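You operate a simulated robot arm through the tools that you are given. There is no shell and no other tool. Be economical: measure what you need, move in short steps, check, and stop when the job is done.

Carry out the task below with a simulated robot arm. There is one attempt and no reset: what you move stays moved.

TASK
Open the preserves door, take the brown tin and put it on the shelf of the preserves cupboard and shut the door again. Then push the wine tray shut. Do these in the order given. The wine tray goes toward x +0.6, y -0.8, z +0.0 (a direction in the base frame), to its stop.

The check looks at the end state, three seconds after you hand in, the way a careful person would. Anything else that was tipped, shoved, dropped, spilled or broken makes it a failure.

THE ROBOT
A 6-joint arm with a two-finger parallel gripper on a trunk, on a base that drives. Base frame: it is fixed to the floor where the robot stands at the start and does not move with it; the origin is under the middle of the robot, x ahead of it, y to its left, z up. Units: m, degrees, N and s.
Its first joint turns from -166.0 to 166.0 degrees. Places, roughly: brown tin [-1.5, -2.25, 0.75]; preserves door [1, 0.1, 0.5]; shelf of the preserves cupboard (46x20 cm) [1.1, -0.04, 0.48]; wine tray [-1.3, -1.9, 0.8]. Payload 3.43 kg.
The TCP is the grasp point between the finger pads, 0.034 m short of the fingertips. In the tool frame z runs along the fingers and y along their closing line. Largest opening 0.128 m; finger width 0.024, thickness 0.012; the body of the gripper, 0.048 by 0.13 m, starts 0.096 m behind the TCP.
Orientation is that of the tool frame in the base frame, as a unit quaternion [w, x, y, z]. With the fingers straight down and closing along the base's y, the tool's x points along the base's -x, its y along +y and its z along -z.

THE INTERFACE
- The arm moves only by the tool servo_tool. Its argument "rows" is a list of rows, each a list of 7 numbers: the turn, a rotation vector about the tool's x, y, z in degrees, then the shift along the tool's x, y, z in m, then the opening, from 0 (shut) to 1 (fully open). In form: [[wx, wy, wz, tx, ty, tz, claw], ...]. A call has 1 to 20 rows; each row shifts and turns the commanded pose from where the row before left it, along the tool's axes as they then stand. Each row takes 0.2 s and may step no farther than 0.05 m and 8.6 degrees from the row before; otherwise, or with a gripper value out of range, the whole call is refused. A pose out of reach is approached as far as the arm can. The call stops where the force on the tool passes 40 N (or 10 N more than at its start, if that is more) or the arm is blocked; 0.2 s more then pass. Each finger travels about 0.153 m/s and halts on what it meets, pressing with about 44 N; the grip force reading is that of the motor and also rises with nothing between the fingers. The clock runs only during rows and for 0.2 s after the last one: add rows that do not move to give the fingers time. It gives the time, the measured TCP pose, the force on the tool (base axes), the opening and the grip force at its end, in the units of the frame above (readings bear some noise), with the torque about the TCP (base axes, N m) and any sound that the robot's microphone picked up, and new pictures: "show" is both (left out), scene, wrist or none.
- Cameras (640 x 400 px; columns grow to the right, rows downward): "scene" is now at [0.1628, 0.2346, 1.1896]; the picture's right is [0.14, -0.99, -0.00], its down [-0.64, -0.09, -0.76] and it looks along [0.76, 0.11, -0.65] (base axes); focal length 274 px, centre (320, 200). "wrist" rides on the gripper at [0.076, -0.011, -0.16] in the tool frame; the picture's right is [0.15, 0.99, 0.00], its down [-0.88, 0.13, -0.46] and it looks along [-0.45, 0.07, 0.89] (tool axes); focal length 234 px, centre (320, 200). There is no depth. A picture from a camera that has moved, and an enlarged one, comes with that camera's place and axes in the base frame and with its lens.
- roll_base(legs): drives the robot by 1 to 6 legs, each [ahead, left, turn to the left] in m, m and degrees, along the robot's own axes; the way and the turn of a leg run together, so that a leg with both is an arc; at most 1.5 m and 180 degrees a leg. The arm and the cameras ride along, it lands a little off, and it stops where it bumps. It gives what a move gives, and a new picture of the scene camera.
- turn_head(pan, tilt): turns the head with the scene camera to pan (to the left, within 143 degrees either way) and tilt (down, from -29 to 69), counted from straight ahead of the robot. It gives what a move gives, and a new picture of the scene camera.
- enlarge(camera, box): a new picture of the part [left, top, right, bottom] of that camera's present view, enlarged. The clock stands still meanwhile.
- job_done(): hands the job in; it is judged then, once.

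Go step by step. Nothing tells you exact positions but the pictures and the camera data: compare them with the known pose of the tool, close in by small moves and look again before you grip or let go. The budget is 165 turns and 260 pictures, counting those below and the enlarged ones. Unless the task says otherwise, let go and move clear before handing in, and close with one line.

The tools are called after ">>>" as name(argument=value, ...) on one line, values as JSON. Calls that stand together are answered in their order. servo_tool: Moves the arm, as the interface text tells. Its arguments: {"type":"object","properties":{"rows":{"type":"array","items":{"type":"array","items":{"type":"number"}}},"show":{"type":"string","enum":["both","scene","wrist","none"]}},"required":["rows"]} The other tools are called the same way: roll_base (legs) drives the base; turn_head (pan, tilt) turns the head that bears the scene camera; enlarge (camera, box) takes an enlarged picture of a part of a camera's view; job_done () hands the job in.

At the start:

```text
clock: 0.0
position: [0.6828, -0.019, 0.7652]
orientation: [0.0, 0.0, 1.0, 0.0]
contact_force: [-0.1, 0.7, -1.0]
ft_torque: [-0.02, 0.03, 0.0]
finger_gap: 0.1278
grip_force: 0.1
robot x, y, heading: [-0.0024, -0.003, 0.4]
head pan, tilt: [8.2, 40.2]
```

scene: 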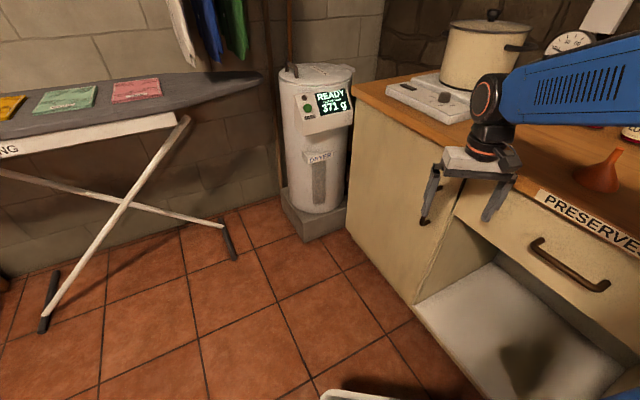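
wrist: 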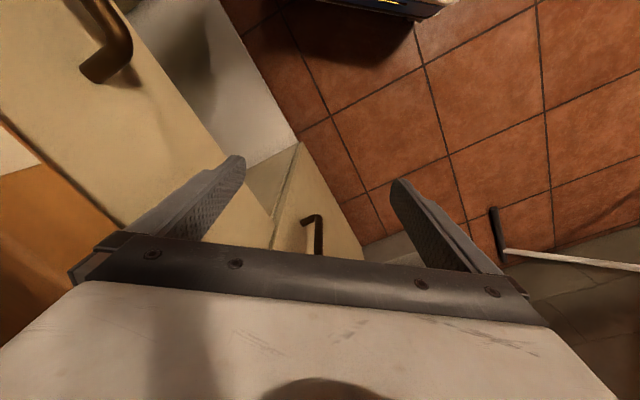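

I see a cupboard with a PRESERVES label and the arm in front of it. I'll look around with the head first.

>>> turn_head(pan=-25, tilt=40)

>>> turn_head(pan=-125, tilt=25)

>>> turn_head(pan=-80, tilt=30)

```text
clock: 1.0
position: [0.6824, -0.019, 0.7647]
orientation: [0.0, 0.0, 1.0, 0.0]
contact_force: [0.1, -0.4, -0.1]
ft_torque: [0.01, -0.01, -0.01]
finger_gap: 0.1278
grip_force: 0.2
robot x, y, heading: [0.0023, -0.0027, 0.1]
head pan, tilt: [-25.0, 40.0]
camera scene: at [0.1559, 0.1867, 1.19], right [-0.42, -0.91, 0.0], down [-0.58, 0.27, -0.77], along [0.69, -0.32, -0.64], focal length 274 px, centre (320, 200)
```

scene: 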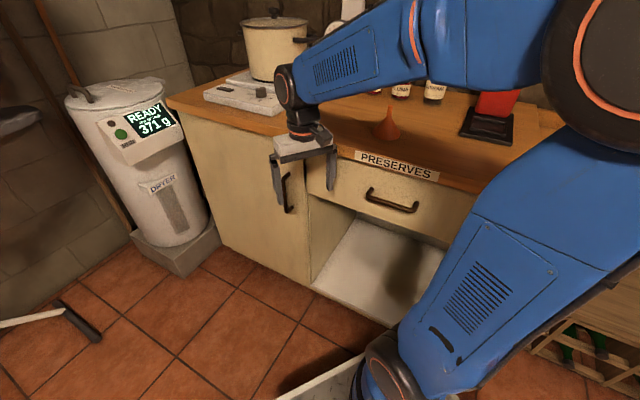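

```text
clock: 2.8
position: [0.6825, -0.0191, 0.7656]
orientation: [0.0, 0.001, 1.0, 0.0]
contact_force: [-0.4, -0.7, -1.6]
ft_torque: [0.02, 0.0, -0.02]
finger_gap: 0.1278
grip_force: 0.2
robot x, y, heading: [0.0002, 0.0006, -0.1]
head pan, tilt: [-125.0, 25.0]
camera scene: at [0.026, 0.147, 1.2133], right [-0.82, 0.57, 0.0], down [0.24, 0.35, -0.91], along [-0.52, -0.74, -0.42], focal length 274 px, centre (320, 200)
```

scene: 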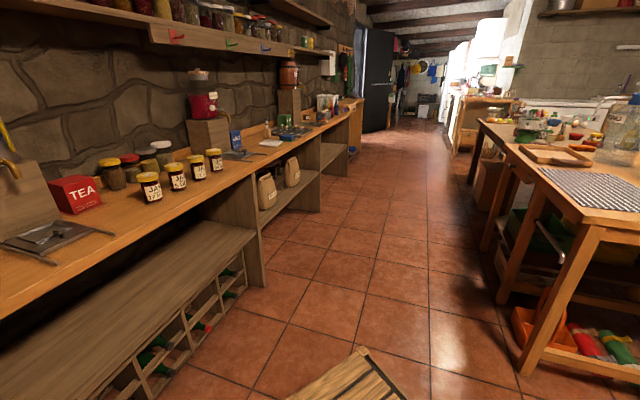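

```text
clock: 3.9
position: [0.6838, -0.0186, 0.7653]
orientation: [0.0, 0.0, 1.0, 0.0]
contact_force: [0.0, 0.2, -0.7]
ft_torque: [-0.02, 0.0, -0.04]
finger_gap: 0.1279
grip_force: 0.0
robot x, y, heading: [0.0031, -0.0011, -0.1]
head pan, tilt: [-80.0, 30.0]
camera scene: at [0.0944, 0.1335, 1.2053], right [-0.98, -0.17, 0.0], down [-0.09, 0.49, -0.87], along [0.15, -0.85, -0.5], focal length 274 px, centre (320, 200)
```

scene: 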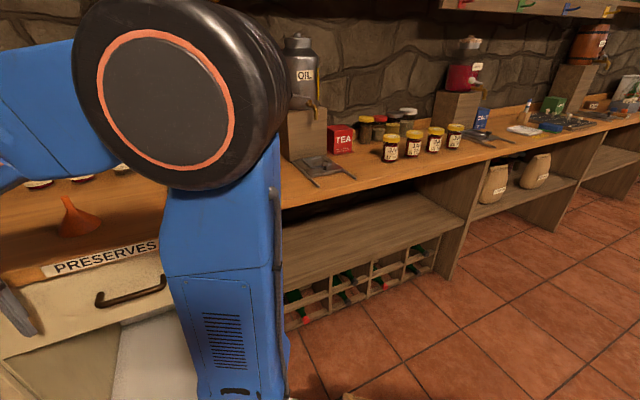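

The preserves door seems to be the left panel; the counter runs diagonally. I'll look closer at the door and at the far places.

>>> turn_head(pan=-5, tilt=45)

>>> enlarge(camera="scene", box=[240, 50, 560, 250])

>>> turn_head(pan=-125, tilt=20)

>>> enlarge(camera="scene", box=[140, 60, 400, 222])

```text
clock: 5.3
position: [0.6824, -0.0195, 0.7658]
orientation: [0.0, 0.0, 1.0, 0.0]
contact_force: [-0.4, -0.6, -0.4]
ft_torque: [-0.03, -0.01, 0.01]
finger_gap: 0.128
grip_force: 0.1
robot x, y, heading: [-0.0006, 0.0011, 0.0]
head pan, tilt: [-5.0, 45.0]
camera scene: at [0.1598, 0.2154, 1.1827], right [-0.09, -1.0, 0.0], down [-0.7, 0.06, -0.71], along [0.7, -0.06, -0.71], focal length 274 px, centre (320, 200)
```

scene: 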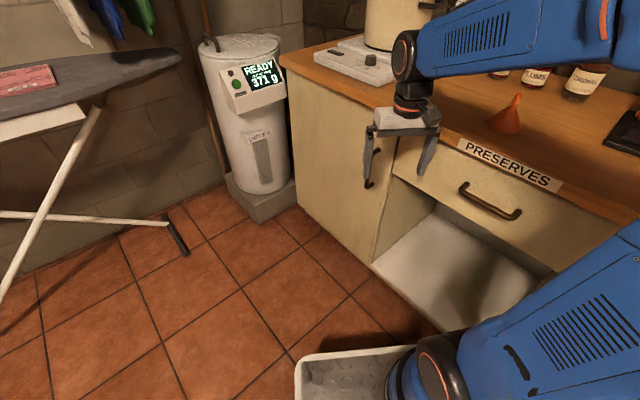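

```text
2.00 times, centred on (400, 150) of scene
camera zoom: at [0.1598, 0.2154, 1.1827], right [-0.09, -1.0, 0.0], down [-0.7, 0.06, -0.71], along [0.7, -0.06, -0.71], focal length 548 px, centre (160, 300)
```

zoom: 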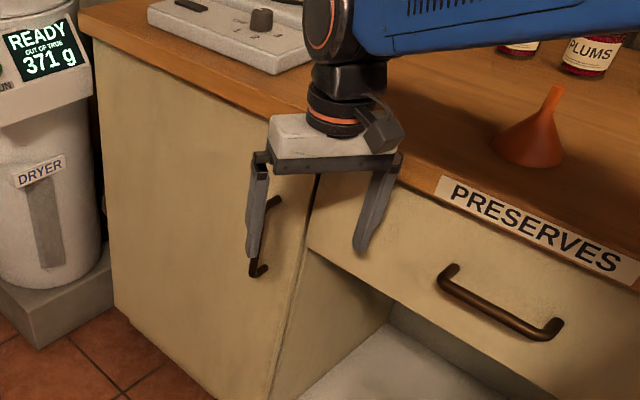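

```text
clock: 7.3
position: [0.6825, -0.018, 0.7652]
orientation: [-0.001, 0.0, 1.0, 0.0]
contact_force: [-0.7, 0.0, -0.5]
ft_torque: [0.01, 0.0, 0.0]
finger_gap: 0.1278
grip_force: 0.0
robot x, y, heading: [0.0004, -0.0012, 0.1]
head pan, tilt: [-125.0, 20.0]
camera scene: at [0.0254, 0.1462, 1.2214], right [-0.82, 0.57, 0.0], down [0.2, 0.28, -0.94], along [-0.54, -0.77, -0.34], focal length 274 px, centre (320, 200)
```

scene: 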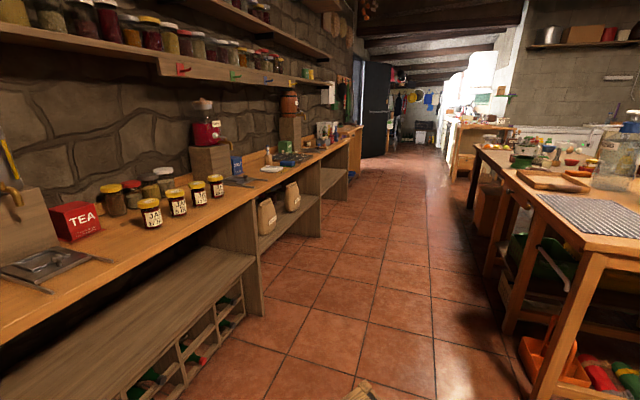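

```text
2.46 times, centred on (270, 141) of scene
camera zoom: at [0.0254, 0.1462, 1.2214], right [-0.82, 0.57, 0.0], down [0.2, 0.28, -0.94], along [-0.54, -0.77, -0.34], focal length 674 px, centre (443, 345)
```

zoom: 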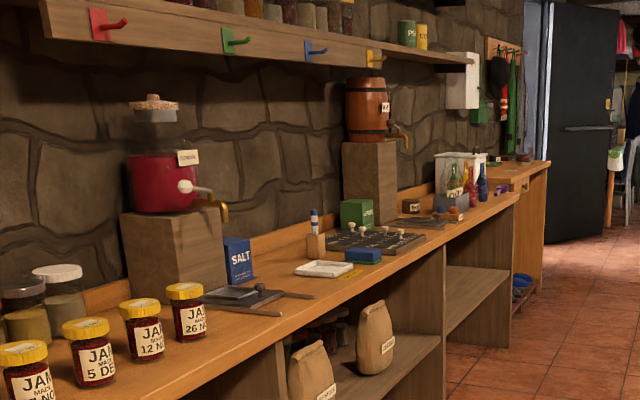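

The handle is a vertical bar near (0.91, -0.04), z 0.48–0.64, with the door hinged on the left by the dryer. Let me look down around the robot before driving.

>>> turn_head(pan=-125, tilt=60)

>>> turn_head(pan=110, tilt=50)

>>> turn_head(pan=30, tilt=45)

```text
clock: 8.4
position: [0.6826, -0.0194, 0.7649]
orientation: [-0.001, 0.0, 1.0, -0.001]
contact_force: [-0.9, 0.0, -0.1]
ft_torque: [0.02, 0.03, 0.02]
finger_gap: 0.128
grip_force: 0.0
robot x, y, heading: [0.0004, -0.0005, -0.1]
head pan, tilt: [-125.0, 60.0]
camera scene: at [0.0405, 0.1679, 1.1633], right [-0.82, 0.57, 0.0], down [0.5, 0.71, -0.5], along [-0.29, -0.41, -0.87], focal length 274 px, centre (320, 200)
```

scene: 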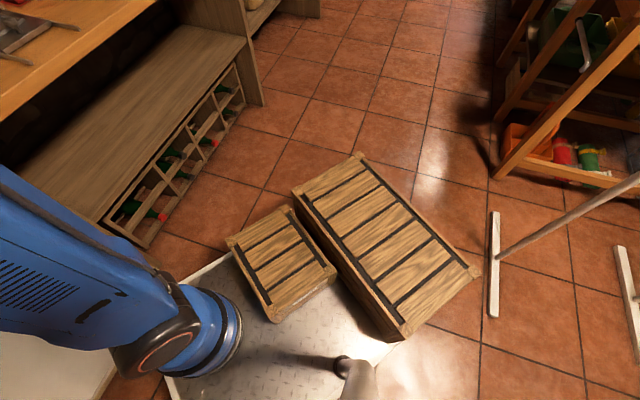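

```text
clock: 11.7
position: [0.6831, -0.0187, 0.7657]
orientation: [0.0, 0.0, 1.0, 0.0]
contact_force: [-0.6, 0.2, 0.5]
ft_torque: [0.02, -0.02, -0.02]
finger_gap: 0.1277
grip_force: 0.0
robot x, y, heading: [0.0009, -0.001, 0.2]
head pan, tilt: [110.0, 50.0]
camera scene: at [0.0525, 0.2949, 1.1758], right [0.94, 0.34, 0.0], down [0.26, -0.72, -0.64], along [-0.22, 0.6, -0.77], focal length 274 px, centre (320, 200)
```

scene: 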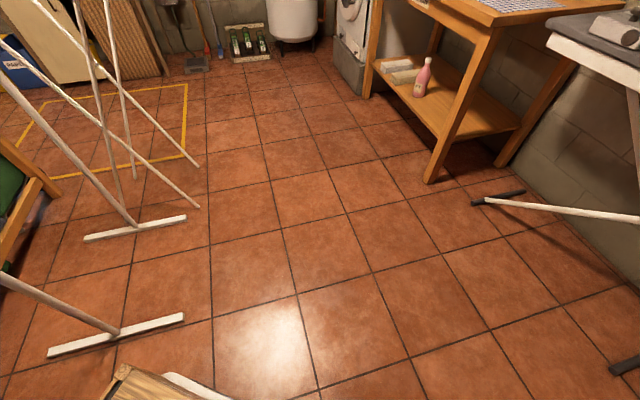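

```text
clock: 13.3
position: [0.6822, -0.0192, 0.7649]
orientation: [0.0, 0.0, 1.0, 0.0]
contact_force: [0.4, 0.0, -0.6]
ft_torque: [0.02, -0.02, -0.01]
finger_gap: 0.1281
grip_force: 0.0
robot x, y, heading: [-0.0001, 0.0023, -0.4]
head pan, tilt: [30.0, 45.0]
camera scene: at [0.1492, 0.2633, 1.1827], right [0.5, -0.87, 0.0], down [-0.61, -0.35, -0.71], along [0.61, 0.35, -0.71], focal length 274 px, centre (320, 200)
```

scene: 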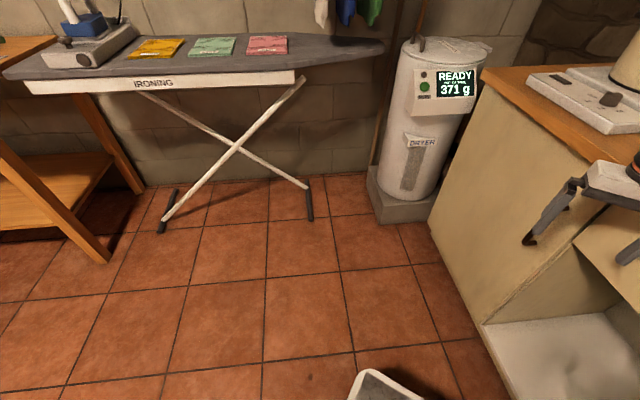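

The deck with crates is the robot's own. I'll drive to a spot right of the door, parallel to the counter, keeping clear of the door's swing.

>>> roll_base(legs=[[0, 0.3, 0], [0.2, 0, 0], [0, 0, 37]])

>>> turn_head(pan=-55, tilt=45)

```text
clock: 18.3
position: [0.759, 0.6929, 0.7657]
orientation: [0.0, -0.315, 0.949, 0.001]
contact_force: [0.0, 0.9, -0.6]
ft_torque: [-0.02, -0.02, -0.01]
finger_gap: 0.1279
grip_force: 0.0
robot x, y, heading: [0.2022, 0.2978, 36.7]
head pan, tilt: [30.0, 45.0]
camera scene: at [0.1648, 0.6014, 1.1827], right [0.92, -0.4, 0.0], down [-0.28, -0.65, -0.71], along [0.28, 0.65, -0.71], focal length 274 px, centre (320, 200)
```

scene: 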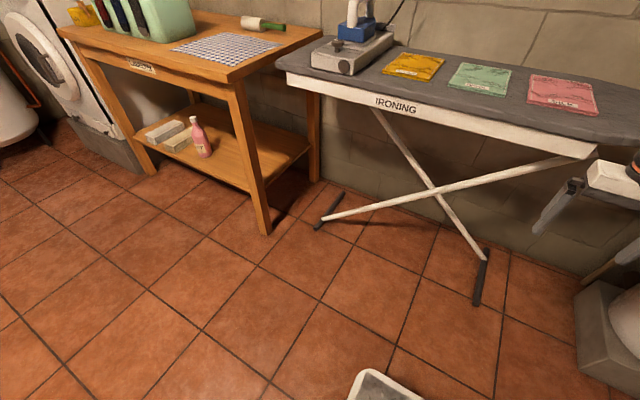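

```text
clock: 19.9
position: [0.7601, 0.6925, 0.766]
orientation: [0.0, -0.315, 0.949, -0.001]
contact_force: [0.2, -0.9, -0.1]
ft_torque: [0.0, 0.0, 0.03]
finger_gap: 0.128
grip_force: 0.1
robot x, y, heading: [0.2069, 0.3037, 36.6]
head pan, tilt: [-55.0, 45.0]
camera scene: at [0.2098, 0.5011, 1.1827], right [-0.31, -0.95, 0.0], down [-0.67, 0.22, -0.71], along [0.67, -0.22, -0.71], focal length 274 px, centre (320, 200)
```

scene: 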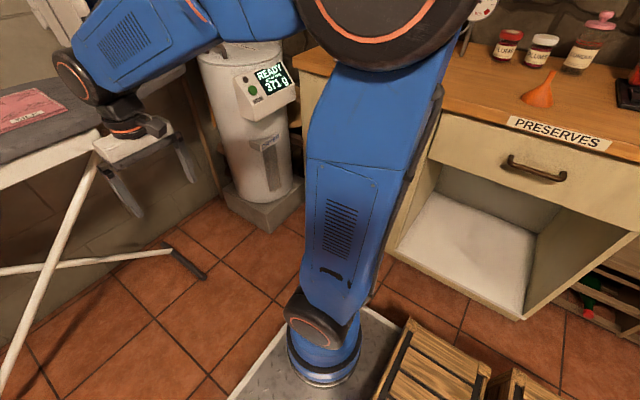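

The arm's clear. I'll swing the TCP to in front of the door and yaw the tool so it faces the door.

>>> servo_tool(rows=[[0, 0, 0, 0.037, -0.03, 0, 1], [0, 0, 0, 0.037, -0.03, 0, 1], [0, 0, 0, 0.037, -0.03, 0, 1], [0, 0, 0, 0.037, -0.03, 0, 1], [0, 0, 0, 0.037, -0.03, 0, 1], [0, 0, 0, 0.037, -0.03, 0, 1], [0, 0, 0, 0.037, -0.03, 0, 1], [0, 0, 0, 0.037, -0.03, 0, 1], [0, 0, 8.2, 0, 0, 0, 1], [0, 0, 8.2, 0, 0, 0, 1], [0, 0, 8.2, 0, 0, 0, 1], [0, 0, 8.2, 0, 0, 0, 1], [0, 0, 8.2, 0, 0, 0, 1], [0, 0, 8.2, 0, 0, 0, 1], [0, 0, 8.2, 0, 0, 0, 1], [0, 0, 8.2, 0, 0, 0, 1], [0, 0, 8.2, 0, 0, 0, 1], [0, 0, 8.2, 0, 0, 0, 1], [0, 0, 8, 0, 0, 0, 1]])

```text
clock: 21.7
position: [0.683, 0.3795, 0.762]
orientation: [-0.006, -0.426, 0.905, 0.005]
contact_force: [0.2, 0.5, 0.3]
ft_torque: [0.02, 0.03, 0.04]
finger_gap: 0.1278
grip_force: 0.1
robot x, y, heading: [0.2017, 0.3011, 36.7]
head pan, tilt: [-55.0, 45.0]
stopped in row 9: the arm was blocked; the commanded pose is now the measured one
camera scene: at [0.2105, 0.5096, 1.1799], right [-0.21, -0.98, 0.0], down [-0.71, 0.16, -0.68], along [0.67, -0.15, -0.73], focal length 274 px, centre (320, 200)
camera wrist: at [0.6454, 0.3132, 0.9219], right [-0.86, 0.52, 0.01], down [0.47, 0.76, 0.45], along [0.22, 0.39, -0.89], focal length 234 px, centre (320, 200)
```

scene: 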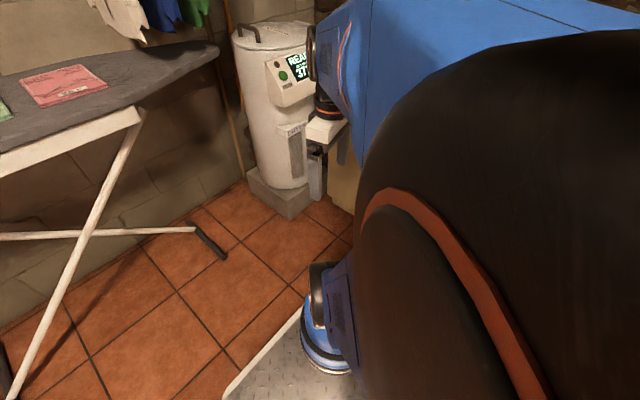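
wrist: 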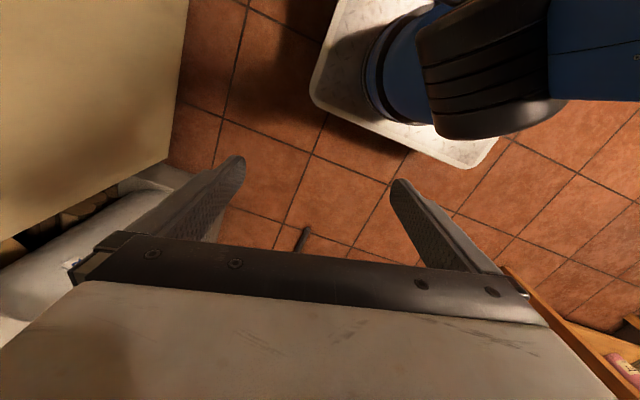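

The elbow bumped the head because the TCP was too close to the arm axis. I'll extend the arm a bit, then back the base away.

>>> servo_tool(rows=[[0, 0, 0, -0.025, -0.031, 0, 1], [0, 0, 0, -0.025, -0.031, 0, 1], [0, 0, 0, -0.025, -0.031, 0, 1], [0, 0, 0, -0.025, -0.031, 0, 1]], show="scene")

>>> roll_base(legs=[[-0.12, 0.1, 0]])

```text
clock: 22.7
position: [0.8405, 0.3752, 0.7626]
orientation: [-0.004, -0.422, 0.907, 0.002]
contact_force: [-0.2, 0.7, -0.3]
ft_torque: [0.02, -0.03, 0.0]
finger_gap: 0.128
grip_force: 0.0
robot x, y, heading: [0.2012, 0.3009, 36.7]
head pan, tilt: [-55.0, 45.0]
camera scene: at [0.2094, 0.5011, 1.1827], right [-0.31, -0.95, 0.0], down [-0.67, 0.22, -0.71], along [0.67, -0.22, -0.71], focal length 274 px, centre (320, 200)
```

scene: 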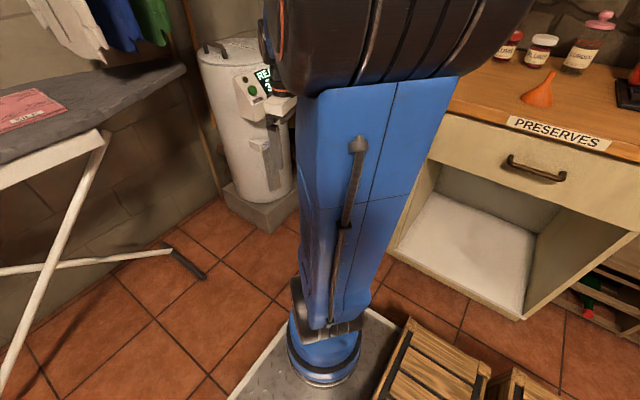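

```text
clock: 24.1
position: [0.6834, 0.3828, 0.7605]
orientation: [-0.005, -0.423, 0.906, 0.003]
contact_force: [-0.8, 0.6, 0.8]
ft_torque: [0.02, 0.02, -0.01]
finger_gap: 0.128
grip_force: 0.1
robot x, y, heading: [0.0465, 0.309, 36.9]
head pan, tilt: [-55.0, 45.0]
camera scene: at [0.0525, 0.5087, 1.1827], right [-0.31, -0.95, 0.0], down [-0.67, 0.22, -0.71], along [0.67, -0.22, -0.71], focal length 274 px, centre (320, 200)
```

scene: 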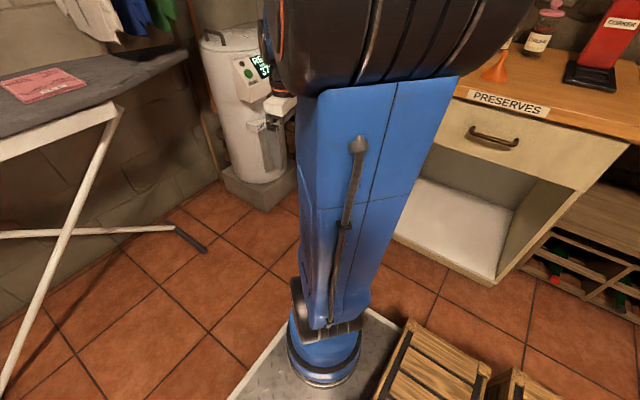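

Now I'll bring the TCP in front of the handle and yaw.

>>> servo_tool(rows=[[0, 0, 0, 0.0193, -0.0379, 0, 1], [0, 0, 0, 0.0193, -0.0379, 0, 1], [0, 0, 0, 0.0193, -0.0379, 0, 1], [0, 0, 0, 0.0193, -0.0379, 0, 1], [0, 0, 0, 0.0193, -0.0379, 0, 1], [0, 0, 0, 0.0193, -0.0379, 0, 1], [0, 0, 0, 0.0193, -0.0379, 0, 1], [0, 0, 7.9, 0, 0, 0, 1], [0, 0, 7.9, 0, 0, 0, 1], [0, 0, 7.9, 0, 0, 0, 1], [0, 0, 7.9, 0, 0, 0, 1], [0, 0, 7.9, 0, 0, 0, 1], [0, 0, 7.9, 0, 0, 0, 1], [0, 0, 7.9, 0, 0, 0, 1], [0, 0, 7.9, 0, 0, 0, 1], [0, 0, 7.9, 0, 0, 0, 1], [0, 0, 7.9, 0, 0, 0, 1], [0, 0, 7.9, 0, 0, 0, 1], [0, 0, 7.9, 0, 0, 0, 1], [0, 0, 7.9, 0, 0, 0, 1]])

```text
clock: 28.3
position: [0.8005, 0.1082, 0.7609]
orientation: [-0.005, 0.445, 0.896, -0.002]
contact_force: [0.2, 0.3, 0.7]
ft_torque: [0.01, 0.0, 0.04]
finger_gap: 0.128
grip_force: 0.0
robot x, y, heading: [0.0478, 0.3088, 36.9]
head pan, tilt: [-55.0, 45.0]
camera scene: at [0.0525, 0.5086, 1.1827], right [-0.31, -0.95, 0.0], down [-0.67, 0.22, -0.71], along [0.67, -0.22, -0.71], focal length 274 px, centre (320, 200)
camera wrist: at [0.7476, 0.1617, 0.9201], right [0.7, 0.71, -0.01], down [0.64, -0.62, 0.45], along [0.32, -0.32, -0.89], focal length 234 px, centre (320, 200)
```

scene: 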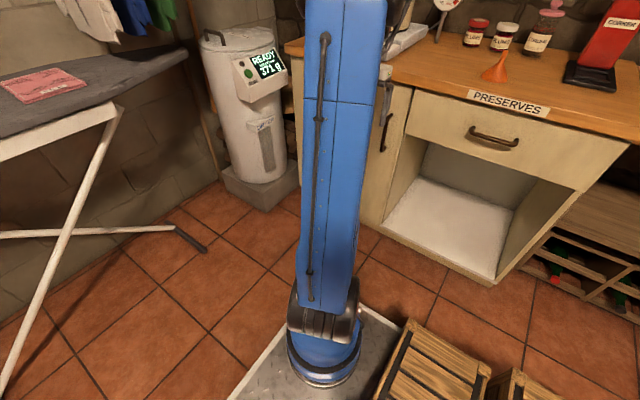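
wrist: 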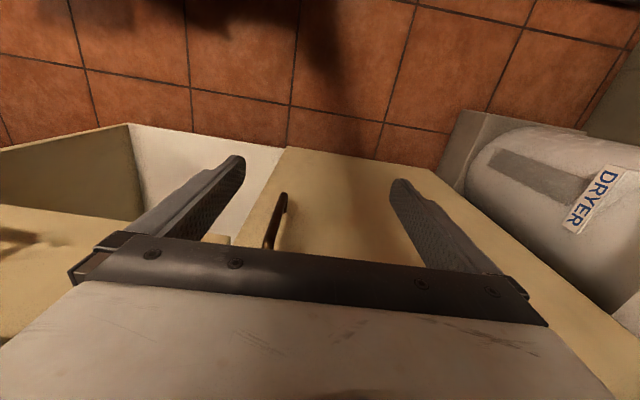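

>>> enlarge(camera="scene", box=[320, 50, 480, 150])

>>> enlarge(camera="wrist", box=[160, 140, 352, 260])

```text
4.00 times, centred on (400, 100) of scene
camera zoom: at [0.0525, 0.5086, 1.1827], right [-0.31, -0.95, 0.0], down [-0.67, 0.22, -0.71], along [0.67, -0.22, -0.71], focal length 1096 px, centre (0, 600)
```

zoom: 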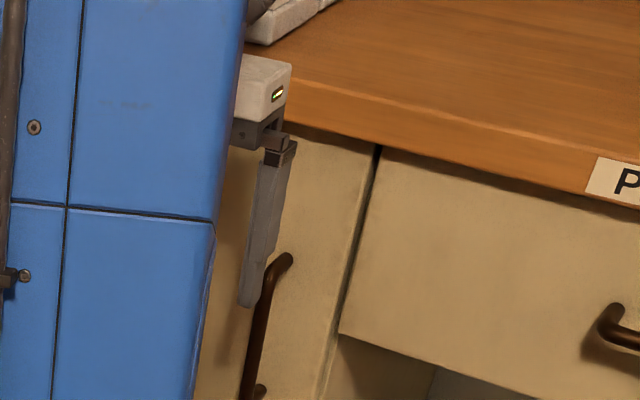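

```text
3.33 times, centred on (256, 200) of wrist
camera zoom: at [0.7476, 0.1617, 0.9201], right [0.7, 0.71, -0.01], down [0.64, -0.62, 0.45], along [0.32, -0.32, -0.89], focal length 781 px, centre (533, 200)
```

zoom: 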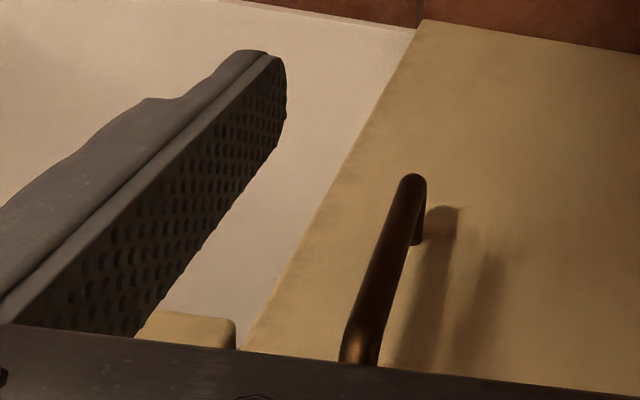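

Triangulated: the handle bar stands at about (0.836, -0.013), z 0.545–0.705. I'll shift to a pre-grip point and pitch the tool 50° toward the door.

>>> servo_tool(rows=[[0, 0, 0, -0.005, -0.02, 0.01, 1], [0, 0, 0, -0.008, -0.024, 0.01, 1], [0, -8.4, 0, 0, 0, 0, 1], [0, -8.4, 0, 0, 0, 0, 1], [0, -8.4, 0, 0, 0, 0, 1], [0, -8.4, 0, 0, 0, 0, 1], [0, -8.4, 0, 0, 0, 0, 1], [0, -8.4, 0, 0, 0, 0, 1]])

```text
clock: 30.1
position: [0.7723, 0.0722, 0.7389]
orientation: [0.376, 0.401, 0.813, -0.19]
contact_force: [0.3, -0.1, -0.5]
ft_torque: [0.03, -0.02, -0.01]
finger_gap: 0.1283
grip_force: 0.0
robot x, y, heading: [0.0416, 0.3054, 36.6]
head pan, tilt: [-55.0, 45.0]
camera scene: at [0.0526, 0.5086, 1.1827], right [-0.31, -0.95, 0.0], down [-0.67, 0.22, -0.71], along [0.67, -0.22, -0.71], focal length 274 px, centre (320, 200)
camera wrist: at [0.6609, 0.2013, 0.7841], right [0.73, 0.67, -0.12], down [0.24, -0.09, 0.97], along [0.64, -0.73, -0.23], focal length 234 px, centre (320, 200)
```

scene: 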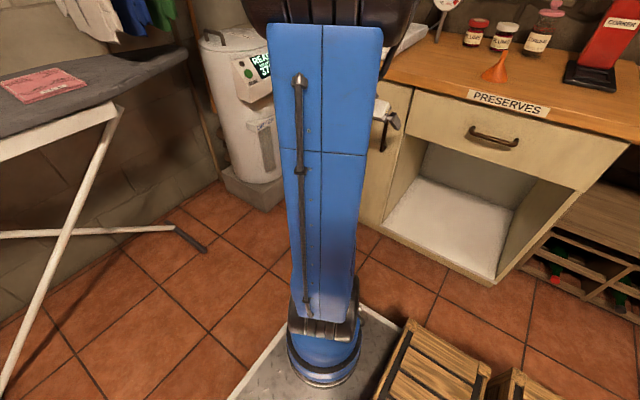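
wrist: 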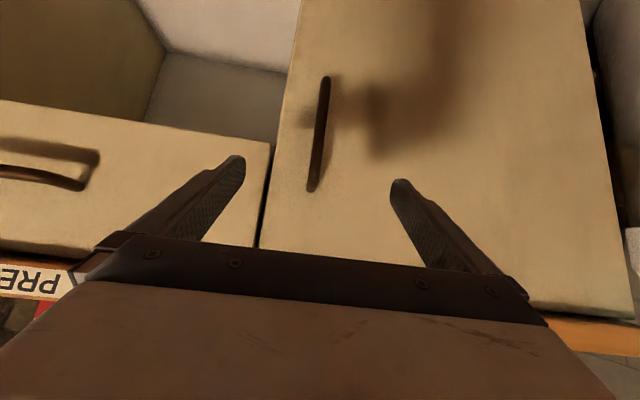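

The bar is centred between the fingers. Advance and close.

>>> servo_tool(rows=[[0, 0, 0, 0.006, 0, 0.037, 1], [0, 0, 0, 0.006, 0, 0.037, 1], [0, 0, 0, 0.006, 0, 0.037, 1], [0, 0, 0, 0.006, 0, 0.034, 1], [0, 0, 0, 0, 0, 0, 1]], show="wrist")

```text
clock: 31.2
position: [0.8284, -0.0026, 0.6314]
orientation: [0.378, 0.4, 0.813, -0.19]
contact_force: [-9.0, 9.3, 4.3]
ft_torque: [0.16, -0.33, 0.76]
finger_gap: 0.1268
grip_force: 0.1
robot x, y, heading: [0.0425, 0.308, 37.0]
head pan, tilt: [-55.0, 45.0]
stopped in row 5: the force on the tool passed its limit (the readings are from after the stop); the commanded pose is now the measured one
camera wrist: at [0.7168, 0.127, 0.676], right [0.73, 0.68, -0.12], down [0.24, -0.09, 0.97], along [0.64, -0.73, -0.23], focal length 234 px, centre (320, 200)
```

wrist: 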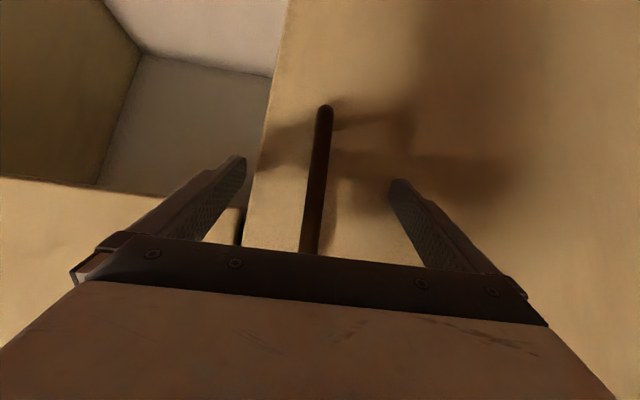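

The fingertips touch the door face; I back off slightly and close.

>>> servo_tool(rows=[[0, 0, 0, 0, 0, -0.006, 1], [0, 0, 0, 0, 0, 0, 0], [0, 0, 0, 0, 0, 0, 0], [0, 0, 0, 0, 0, 0, 0], [0, 0, 0, 0, 0, 0, 0]], show="wrist")

```text
clock: 31.8
position: [0.8176, -0.008, 0.6359]
orientation: [0.376, 0.408, 0.809, -0.196]
contact_force: [-66.4, -41.4, 3.9]
ft_torque: [-0.01, 1.81, -3.21]
finger_gap: 0.0886
grip_force: 43.8
robot x, y, heading: [0.0412, 0.307, 36.5]
head pan, tilt: [-55.0, 45.0]
stopped in row 2: the force on the tool passed its limit (the readings are from after the stop); the commanded pose is now the measured one
camera wrist: at [0.7081, 0.1231, 0.6791], right [0.74, 0.66, -0.12], down [0.24, -0.09, 0.97], along [0.63, -0.75, -0.23], focal length 234 px, centre (320, 200)
```

wrist: 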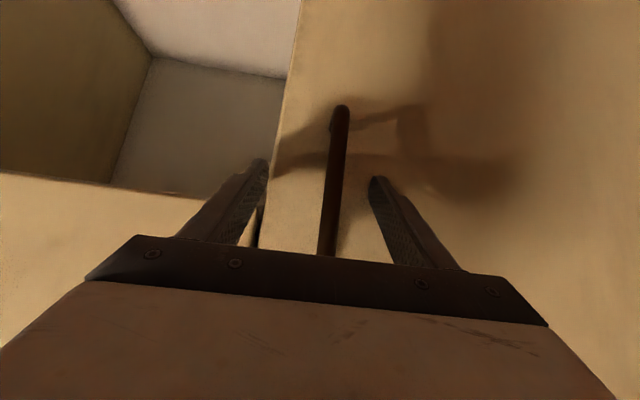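

The left finger caught the door's edge. I open, back off, narrow the fingers, and come in again.

>>> servo_tool(rows=[[0, 0, 0, 0, 0, 0, 1], [0, 0, 0, 0, 0, -0.02, 1], [0, 0, 0, 0, 0, -0.02, 0.5], [0, 0, 0, 0, 0, 0, 0.5], [0, 0, 0, 0, 0, 0, 0.5]], show="wrist")

```text
clock: 33.0
position: [0.8059, 0.0215, 0.6611]
orientation: [0.376, 0.404, 0.811, -0.193]
contact_force: [0.5, 0.2, 0.2]
ft_torque: [0.01, 0.02, -0.03]
finger_gap: 0.0636
grip_force: 0.1
robot x, y, heading: [0.0451, 0.3083, 36.8]
head pan, tilt: [-55.0, 45.0]
camera wrist: at [0.6945, 0.1515, 0.7054], right [0.73, 0.67, -0.12], down [0.24, -0.09, 0.97], along [0.64, -0.74, -0.23], focal length 234 px, centre (320, 200)
```

wrist: 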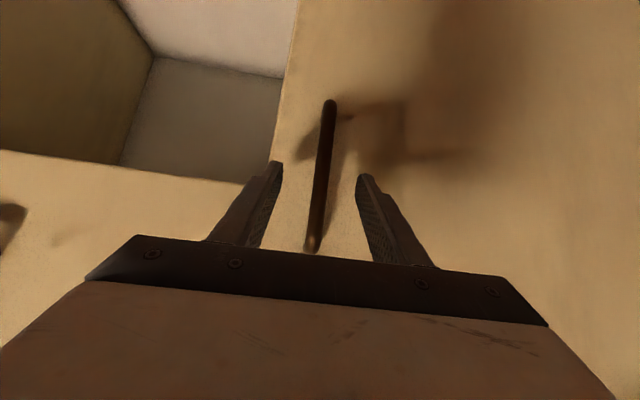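

>>> servo_tool(rows=[[0, 0, 0, 0, 0.002, 0.025, 0.5], [0, 0, 0, 0, 0, 0.022, 0.5], [0, 0, 0, 0, 0, 0, 0.1], [0, 0, 0, 0, 0, 0, 0.1], [0, 0, 0, 0, 0, 0, 0.1]], show="wrist")

```text
clock: 33.6
position: [0.825, -0.0025, 0.6311]
orientation: [0.375, 0.405, 0.811, -0.192]
contact_force: [-3.8, 2.9, -2.5]
ft_torque: [-0.28, -0.41, 0.18]
finger_gap: 0.0184
grip_force: 4.4
robot x, y, heading: [0.0423, 0.305, 36.6]
head pan, tilt: [-55.0, 45.0]
stopped in row 3: the force on the tool passed its limit (the readings are from after the stop); the commanded pose is now the measured one
camera wrist: at [0.7136, 0.1271, 0.6752], right [0.74, 0.67, -0.12], down [0.24, -0.09, 0.97], along [0.63, -0.74, -0.23], focal length 234 px, centre (320, 200)
```

wrist: 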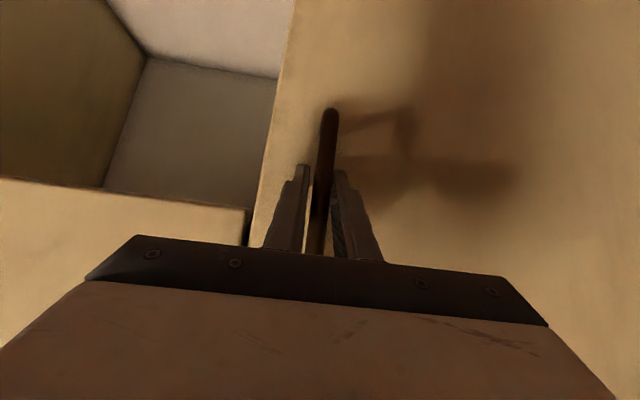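

Gripped around the bar. Now pull the door along its arc with matching yaw.

>>> servo_tool(rows=[[0, 0, 0, 0, 0, 0, 0], [0, 0, 0, 0, 0, 0, 0], [3.08, 0, 2.55, 0.021, 0.001, -0.0253, 0], [3.08, 0, 2.55, 0.021, 0.001, -0.0253, 0], [3.08, 0, 2.55, 0.021, 0.001, -0.0253, 0]])

```text
clock: 34.6
position: [0.7989, 0.0483, 0.6309]
orientation: [0.364, 0.451, 0.786, -0.213]
contact_force: [8.9, 4.9, -10.0]
ft_torque: [1.12, -0.45, 0.02]
finger_gap: 0.0139
grip_force: 44.7
robot x, y, heading: [0.0473, 0.3096, 36.3]
head pan, tilt: [-55.0, 45.0]
stopped in row 4: the force on the tool passed its limit (the readings are from after the stop); the commanded pose is now the measured one
camera scene: at [0.0527, 0.509, 1.1827], right [-0.31, -0.95, 0.0], down [-0.67, 0.22, -0.71], along [0.67, -0.22, -0.71], focal length 274 px, centre (320, 200)
camera wrist: at [0.7032, 0.1892, 0.6754], right [0.81, 0.58, -0.12], down [0.23, -0.12, 0.97], along [0.54, -0.81, -0.23], focal length 234 px, centre (320, 200)
```

scene: 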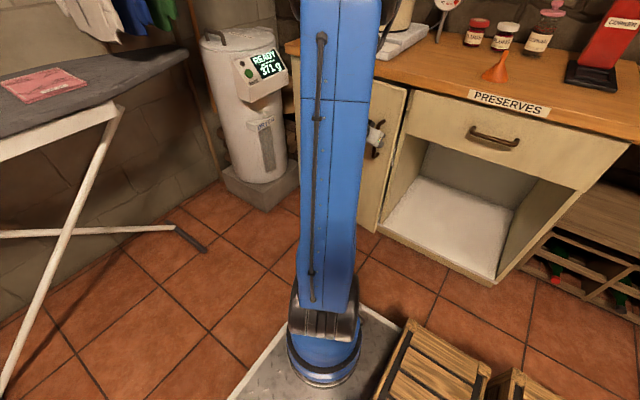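
wrist: 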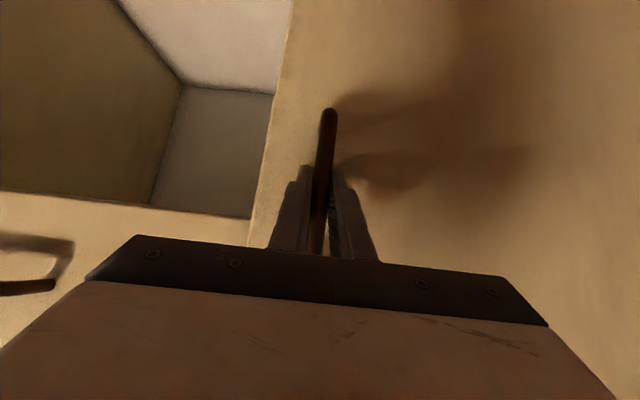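

The door is opening. Continue slower.

>>> servo_tool(rows=[[1.5, 0, 1.25, 0.0105, 0.001, -0.0127, 0], [1.5, 0, 1.25, 0.0105, 0.001, -0.0127, 0], [1.5, 0, 1.25, 0.0105, 0.001, -0.0127, 0], [1.5, 0, 1.25, 0.0105, 0.001, -0.0127, 0], [1.5, 0, 1.25, 0.0105, 0.001, -0.0127, 0], [1.5, 0, 1.25, 0.0105, 0.001, -0.0127, 0], [1.5, 0, 1.25, 0.0105, 0.001, -0.0127, 0], [1.5, 0, 1.25, 0.0105, 0.001, -0.0127, 0]])

```text
clock: 35.5
position: [0.7804, 0.0909, 0.63]
orientation: [0.354, 0.487, 0.764, -0.23]
contact_force: [5.7, 2.3, -10.9]
ft_torque: [1.24, -0.44, 0.17]
finger_gap: 0.0138
grip_force: 44.9
robot x, y, heading: [0.0445, 0.3095, 36.7]
head pan, tilt: [-55.0, 45.0]
stopped in row 4: the force on the tool passed its limit (the readings are from after the stop); the commanded pose is now the measured one
camera scene: at [0.053, 0.5091, 1.1827], right [-0.31, -0.95, 0.0], down [-0.67, 0.22, -0.71], along [0.67, -0.22, -0.71], focal length 274 px, centre (320, 200)
camera wrist: at [0.6991, 0.2416, 0.6754], right [0.86, 0.5, -0.12], down [0.22, -0.14, 0.97], along [0.47, -0.85, -0.23], focal length 234 px, centre (320, 200)
```

scene: 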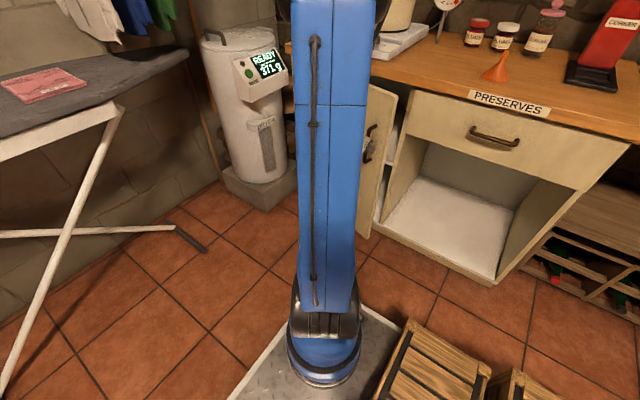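
wrist: 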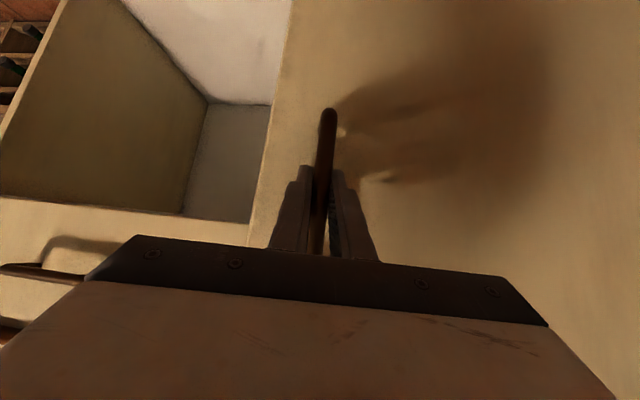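

>>> servo_tool(rows=[[0.8, 0, 0.65, 0.006, 0.001, -0.0075, 0], [0.8, 0, 0.65, 0.006, 0.001, -0.0075, 0], [0.8, 0, 0.65, 0.006, 0.001, -0.0075, 0], [0.8, 0, 0.65, 0.006, 0.001, -0.0075, 0], [0.8, 0, 0.65, 0.006, 0.001, -0.0075, 0], [0.8, 0, 0.65, 0.006, 0.001, -0.0075, 0], [0.8, 0, 0.65, 0.006, 0.001, -0.0075, 0], [0.8, 0, 0.65, 0.006, 0.001, -0.0075, 0], [0.8, 0, 0.65, 0.006, 0.001, -0.0075, 0], [0.8, 0, 0.65, 0.006, 0.001, -0.0075, 0], [0.8, 0, 0.65, 0.006, 0.001, -0.0075, 0], [0.8, 0, 0.65, 0.006, 0.001, -0.0075, 0]])

```text
clock: 36.7
position: [0.7672, 0.1397, 0.6299]
orientation: [0.342, 0.522, 0.742, -0.246]
contact_force: [8.6, 2.9, -13.1]
ft_torque: [1.08, -0.76, 0.21]
finger_gap: 0.0142
grip_force: 45.2
robot x, y, heading: [0.0471, 0.3038, 36.8]
head pan, tilt: [-55.0, 45.0]
stopped in row 6: the force on the tool passed its limit (the readings are from after the stop); the commanded pose is now the measured one
camera scene: at [0.0532, 0.5091, 1.1827], right [-0.31, -0.95, 0.0], down [-0.67, 0.22, -0.71], along [0.67, -0.22, -0.71], focal length 274 px, centre (320, 200)
camera wrist: at [0.6996, 0.2956, 0.6757], right [0.9, 0.42, -0.12], down [0.2, -0.16, 0.97], along [0.39, -0.89, -0.23], focal length 234 px, centre (320, 200)
```

scene: 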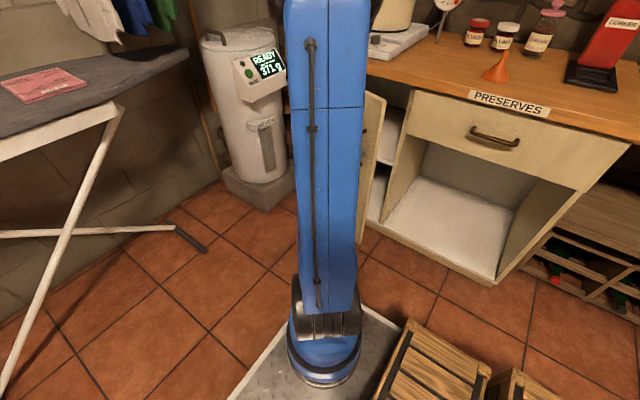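
wrist: 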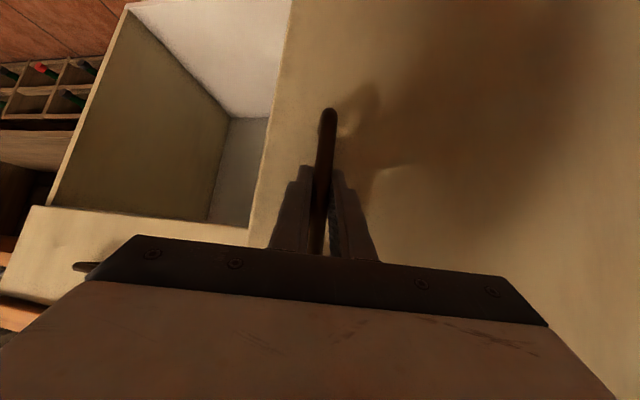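

>>> servo_tool(rows=[[0.8, 0, 0.65, 0.006, 0.003, -0.0075, 0], [0.8, 0, 0.65, 0.006, 0.002, -0.0075, 0], [0.8, 0, 0.65, 0.006, 0.002, -0.0075, 0], [0.8, 0, 0.65, 0.006, 0.002, -0.0075, 0], [0.8, 0, 0.65, 0.006, 0.002, -0.0075, 0], [0.8, 0, 0.65, 0.006, 0.002, -0.0075, 0], [0.8, 0, 0.65, 0.006, 0.002, -0.0075, 0], [0.8, 0, 0.65, 0.006, 0.002, -0.0075, 0], [0.8, 0, 0.65, 0.006, 0.002, -0.0075, 0], [0.8, 0, 0.65, 0.006, 0.002, -0.0075, 0], [0.8, 0, 0.65, 0.006, 0.002, -0.0075, 0], [0.8, 0, 0.65, 0.006, 0.002, -0.0075, 0]], show="none")

>>> servo_tool(rows=[[0.8, 0, 0.65, 0.006, 0.003, -0.0075, 0], [0.8, 0, 0.65, 0.006, 0.002, -0.0075, 0], [0.8, 0, 0.65, 0.006, 0.002, -0.0075, 0], [0.8, 0, 0.65, 0.006, 0.002, -0.0075, 0], [0.8, 0, 0.65, 0.006, 0.002, -0.0075, 0], [0.8, 0, 0.65, 0.006, 0.002, -0.0075, 0], [0.8, 0, 0.65, 0.006, 0.002, -0.0075, 0], [0.8, 0, 0.65, 0.006, 0.002, -0.0075, 0], [0.8, 0, 0.65, 0.006, 0.002, -0.0075, 0], [0.8, 0, 0.65, 0.006, 0.002, -0.0075, 0], [0.8, 0, 0.65, 0.006, 0.002, -0.0075, 0], [0.8, 0, 0.65, 0.006, 0.002, -0.0075, 0]])

```text
clock: 37.6
position: [0.7603, 0.1715, 0.6307]
orientation: [0.333, 0.546, 0.725, -0.258]
contact_force: [0.4, 1.1, -3.3]
ft_torque: [0.11, -1.35, -0.01]
finger_gap: 0.0141
grip_force: 45.3
robot x, y, heading: [0.0448, 0.3072, 36.8]
head pan, tilt: [-55.0, 45.0]
stopped in row 4: the force on the tool passed its limit (the readings are from after the stop); the commanded pose is now the measured one
```

```text
clock: 38.5
position: [0.758, 0.2005, 0.6302]
orientation: [0.324, 0.566, 0.708, -0.269]
contact_force: [-6.3, -1.2, 7.7]
ft_torque: [0.42, -1.21, 0.02]
finger_gap: 0.014
grip_force: 45.1
robot x, y, heading: [0.0427, 0.3044, 37.0]
head pan, tilt: [-55.0, 45.0]
stopped in row 4: the force on the tool passed its limit (the readings are from after the stop); the commanded pose is now the measured one
camera scene: at [0.0515, 0.509, 1.1827], right [-0.31, -0.95, 0.0], down [-0.67, 0.22, -0.71], along [0.67, -0.22, -0.71], focal length 274 px, centre (320, 200)
camera wrist: at [0.7101, 0.3643, 0.6756], right [0.94, 0.3, -0.13], down [0.19, -0.18, 0.96], along [0.27, -0.93, -0.23], focal length 234 px, centre (320, 200)
```

scene: 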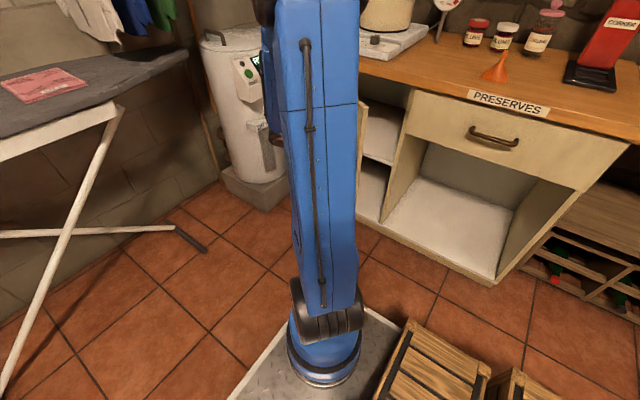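
wrist: 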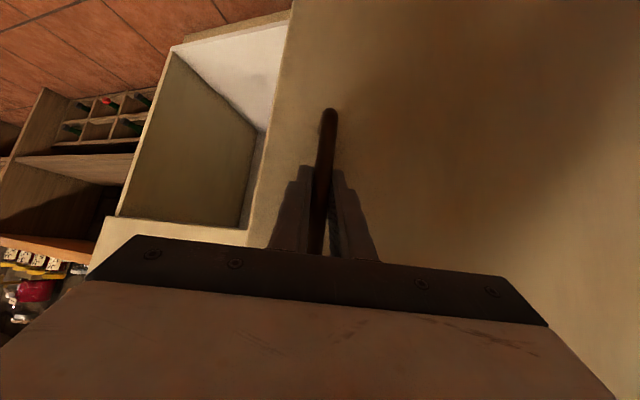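

The door is about 28° open. I'll release, back off, and move right to push its inner face from inside.

>>> servo_tool(rows=[[0, 0, 0, 0, 0, 0, 0.4], [0, 0, 0, 0, 0, 0, 0.4], [0, 0, 0, 0, 0, -0.033, 0.4], [0, 0, 0, 0, 0, -0.033, 0.4], [0, 0, 0, 0, 0, -0.033, 0.4], [0, 0, 0, 0, -0.044, 0, 0], [0, 0, 0, 0, -0.044, 0, 0], [0, 0, 0, 0, -0.044, 0, 0], [0, 0, 0, 0, -0.044, 0, 0], [0, 0, 0, 0, -0.044, 0, 0], [-6.4, 0, -5.3, 0, 0, 0, 0], [-6.4, 0, -5.3, 0, 0, 0, 0], [-6.4, 0, -5.3, 0, 0, 0, 0]])

```text
clock: 41.3
position: [0.6087, 0.2465, 0.7885]
orientation: [0.379, 0.374, 0.828, -0.177]
contact_force: [-1.0, -0.1, 0.3]
ft_torque: [0.0, 0.0, -0.03]
finger_gap: 0.0001
grip_force: 33.2
out of reach, approached as far as the arm can: row 8, 9, 10, 11, 12, 13
robot x, y, heading: [0.0422, 0.3096, 36.7]
head pan, tilt: [-55.0, 45.0]
camera scene: at [0.027, 0.5225, 1.1522], right [-0.22, -0.97, 0.0], down [-0.92, 0.21, -0.33], along [0.33, -0.07, -0.94], focal length 274 px, centre (320, 200)
camera wrist: at [0.4888, 0.3673, 0.8344], right [0.68, 0.72, -0.12], down [0.25, -0.08, 0.96], along [0.68, -0.69, -0.24], focal length 234 px, centre (320, 200)
```

scene: 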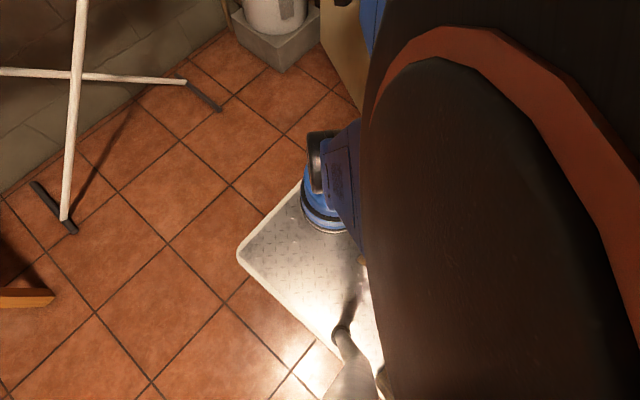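
wrist: 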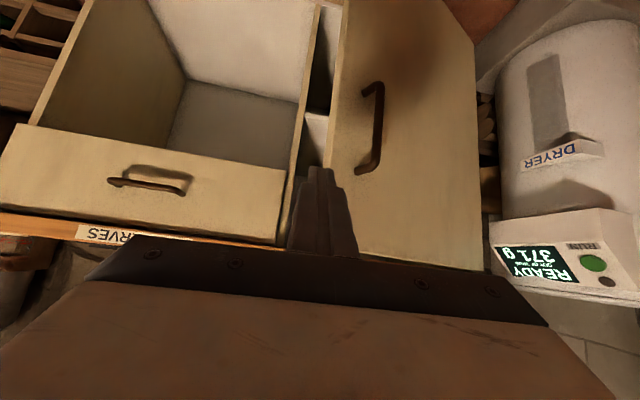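

The elbow leans on the head again when folded; I extend forward, then right.

>>> servo_tool(rows=[[0, 0, 0, -0.012, -0.01, 0.029, 0], [0, 0, 0, -0.012, -0.015, 0.029, 0], [0, 0, 0, -0.012, -0.015, 0.029, 0], [0, 0, 0, -0.012, -0.02, 0.029, 0], [0, 0, 0, -0.012, -0.02, 0.029, 0]])

```text
clock: 41.8
position: [0.6494, 0.2517, 0.779]
orientation: [0.389, 0.323, 0.849, -0.155]
contact_force: [0.2, 1.0, 0.1]
ft_torque: [-0.01, 0.04, -0.02]
finger_gap: 0.0001
grip_force: 32.8
robot x, y, heading: [0.0431, 0.3091, 37.1]
head pan, tilt: [-55.0, 45.0]
stopped in row 2: the arm was blocked; the commanded pose is now the measured one
camera scene: at [0.0529, 0.5107, 1.1833], right [-0.29, -0.96, 0.0], down [-0.67, 0.2, -0.71], along [0.68, -0.21, -0.7], focal length 274 px, centre (320, 200)
camera wrist: at [0.5157, 0.356, 0.8245], right [0.59, 0.8, -0.12], down [0.26, -0.05, 0.96], along [0.76, -0.6, -0.24], focal length 234 px, centre (320, 200)
```

scene: 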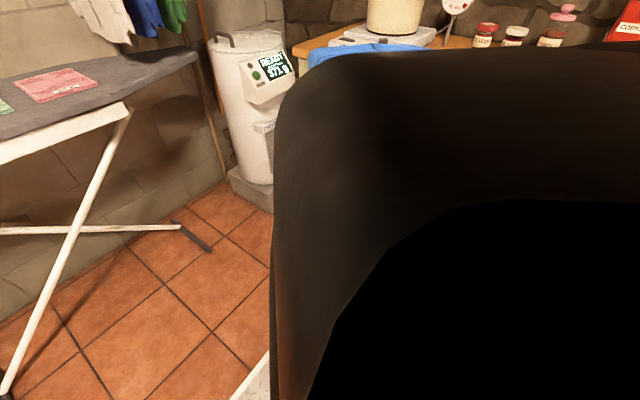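
wrist: 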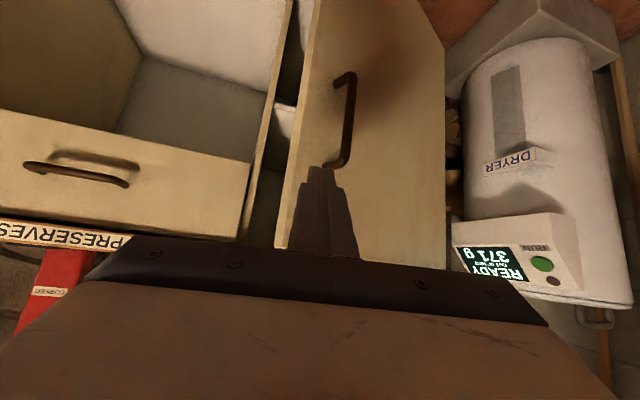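

I'll back the base off to give the arm room.

>>> roll_base(legs=[[-0.16, 0.03, 0]])

```text
clock: 43.2
position: [0.5034, 0.1792, 0.7777]
orientation: [0.389, 0.323, 0.849, -0.154]
contact_force: [0.9, 0.1, -0.6]
ft_torque: [-0.02, 0.0, 0.02]
finger_gap: 0.0
grip_force: 33.2
robot x, y, heading: [-0.1031, 0.238, 36.8]
head pan, tilt: [-55.0, 45.0]
camera scene: at [-0.0941, 0.4373, 1.1827], right [-0.31, -0.95, 0.0], down [-0.67, 0.22, -0.71], along [0.67, -0.22, -0.71], focal length 274 px, centre (320, 200)
```

scene: 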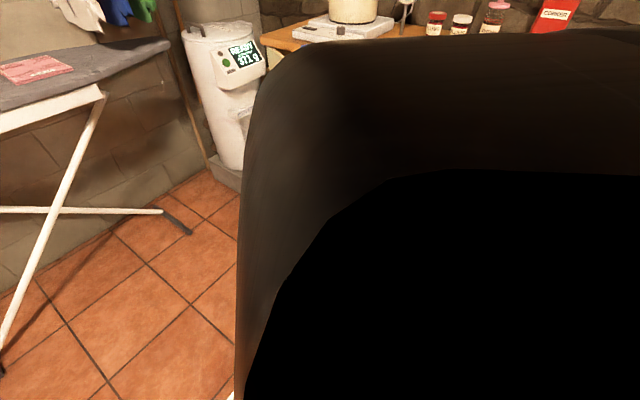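

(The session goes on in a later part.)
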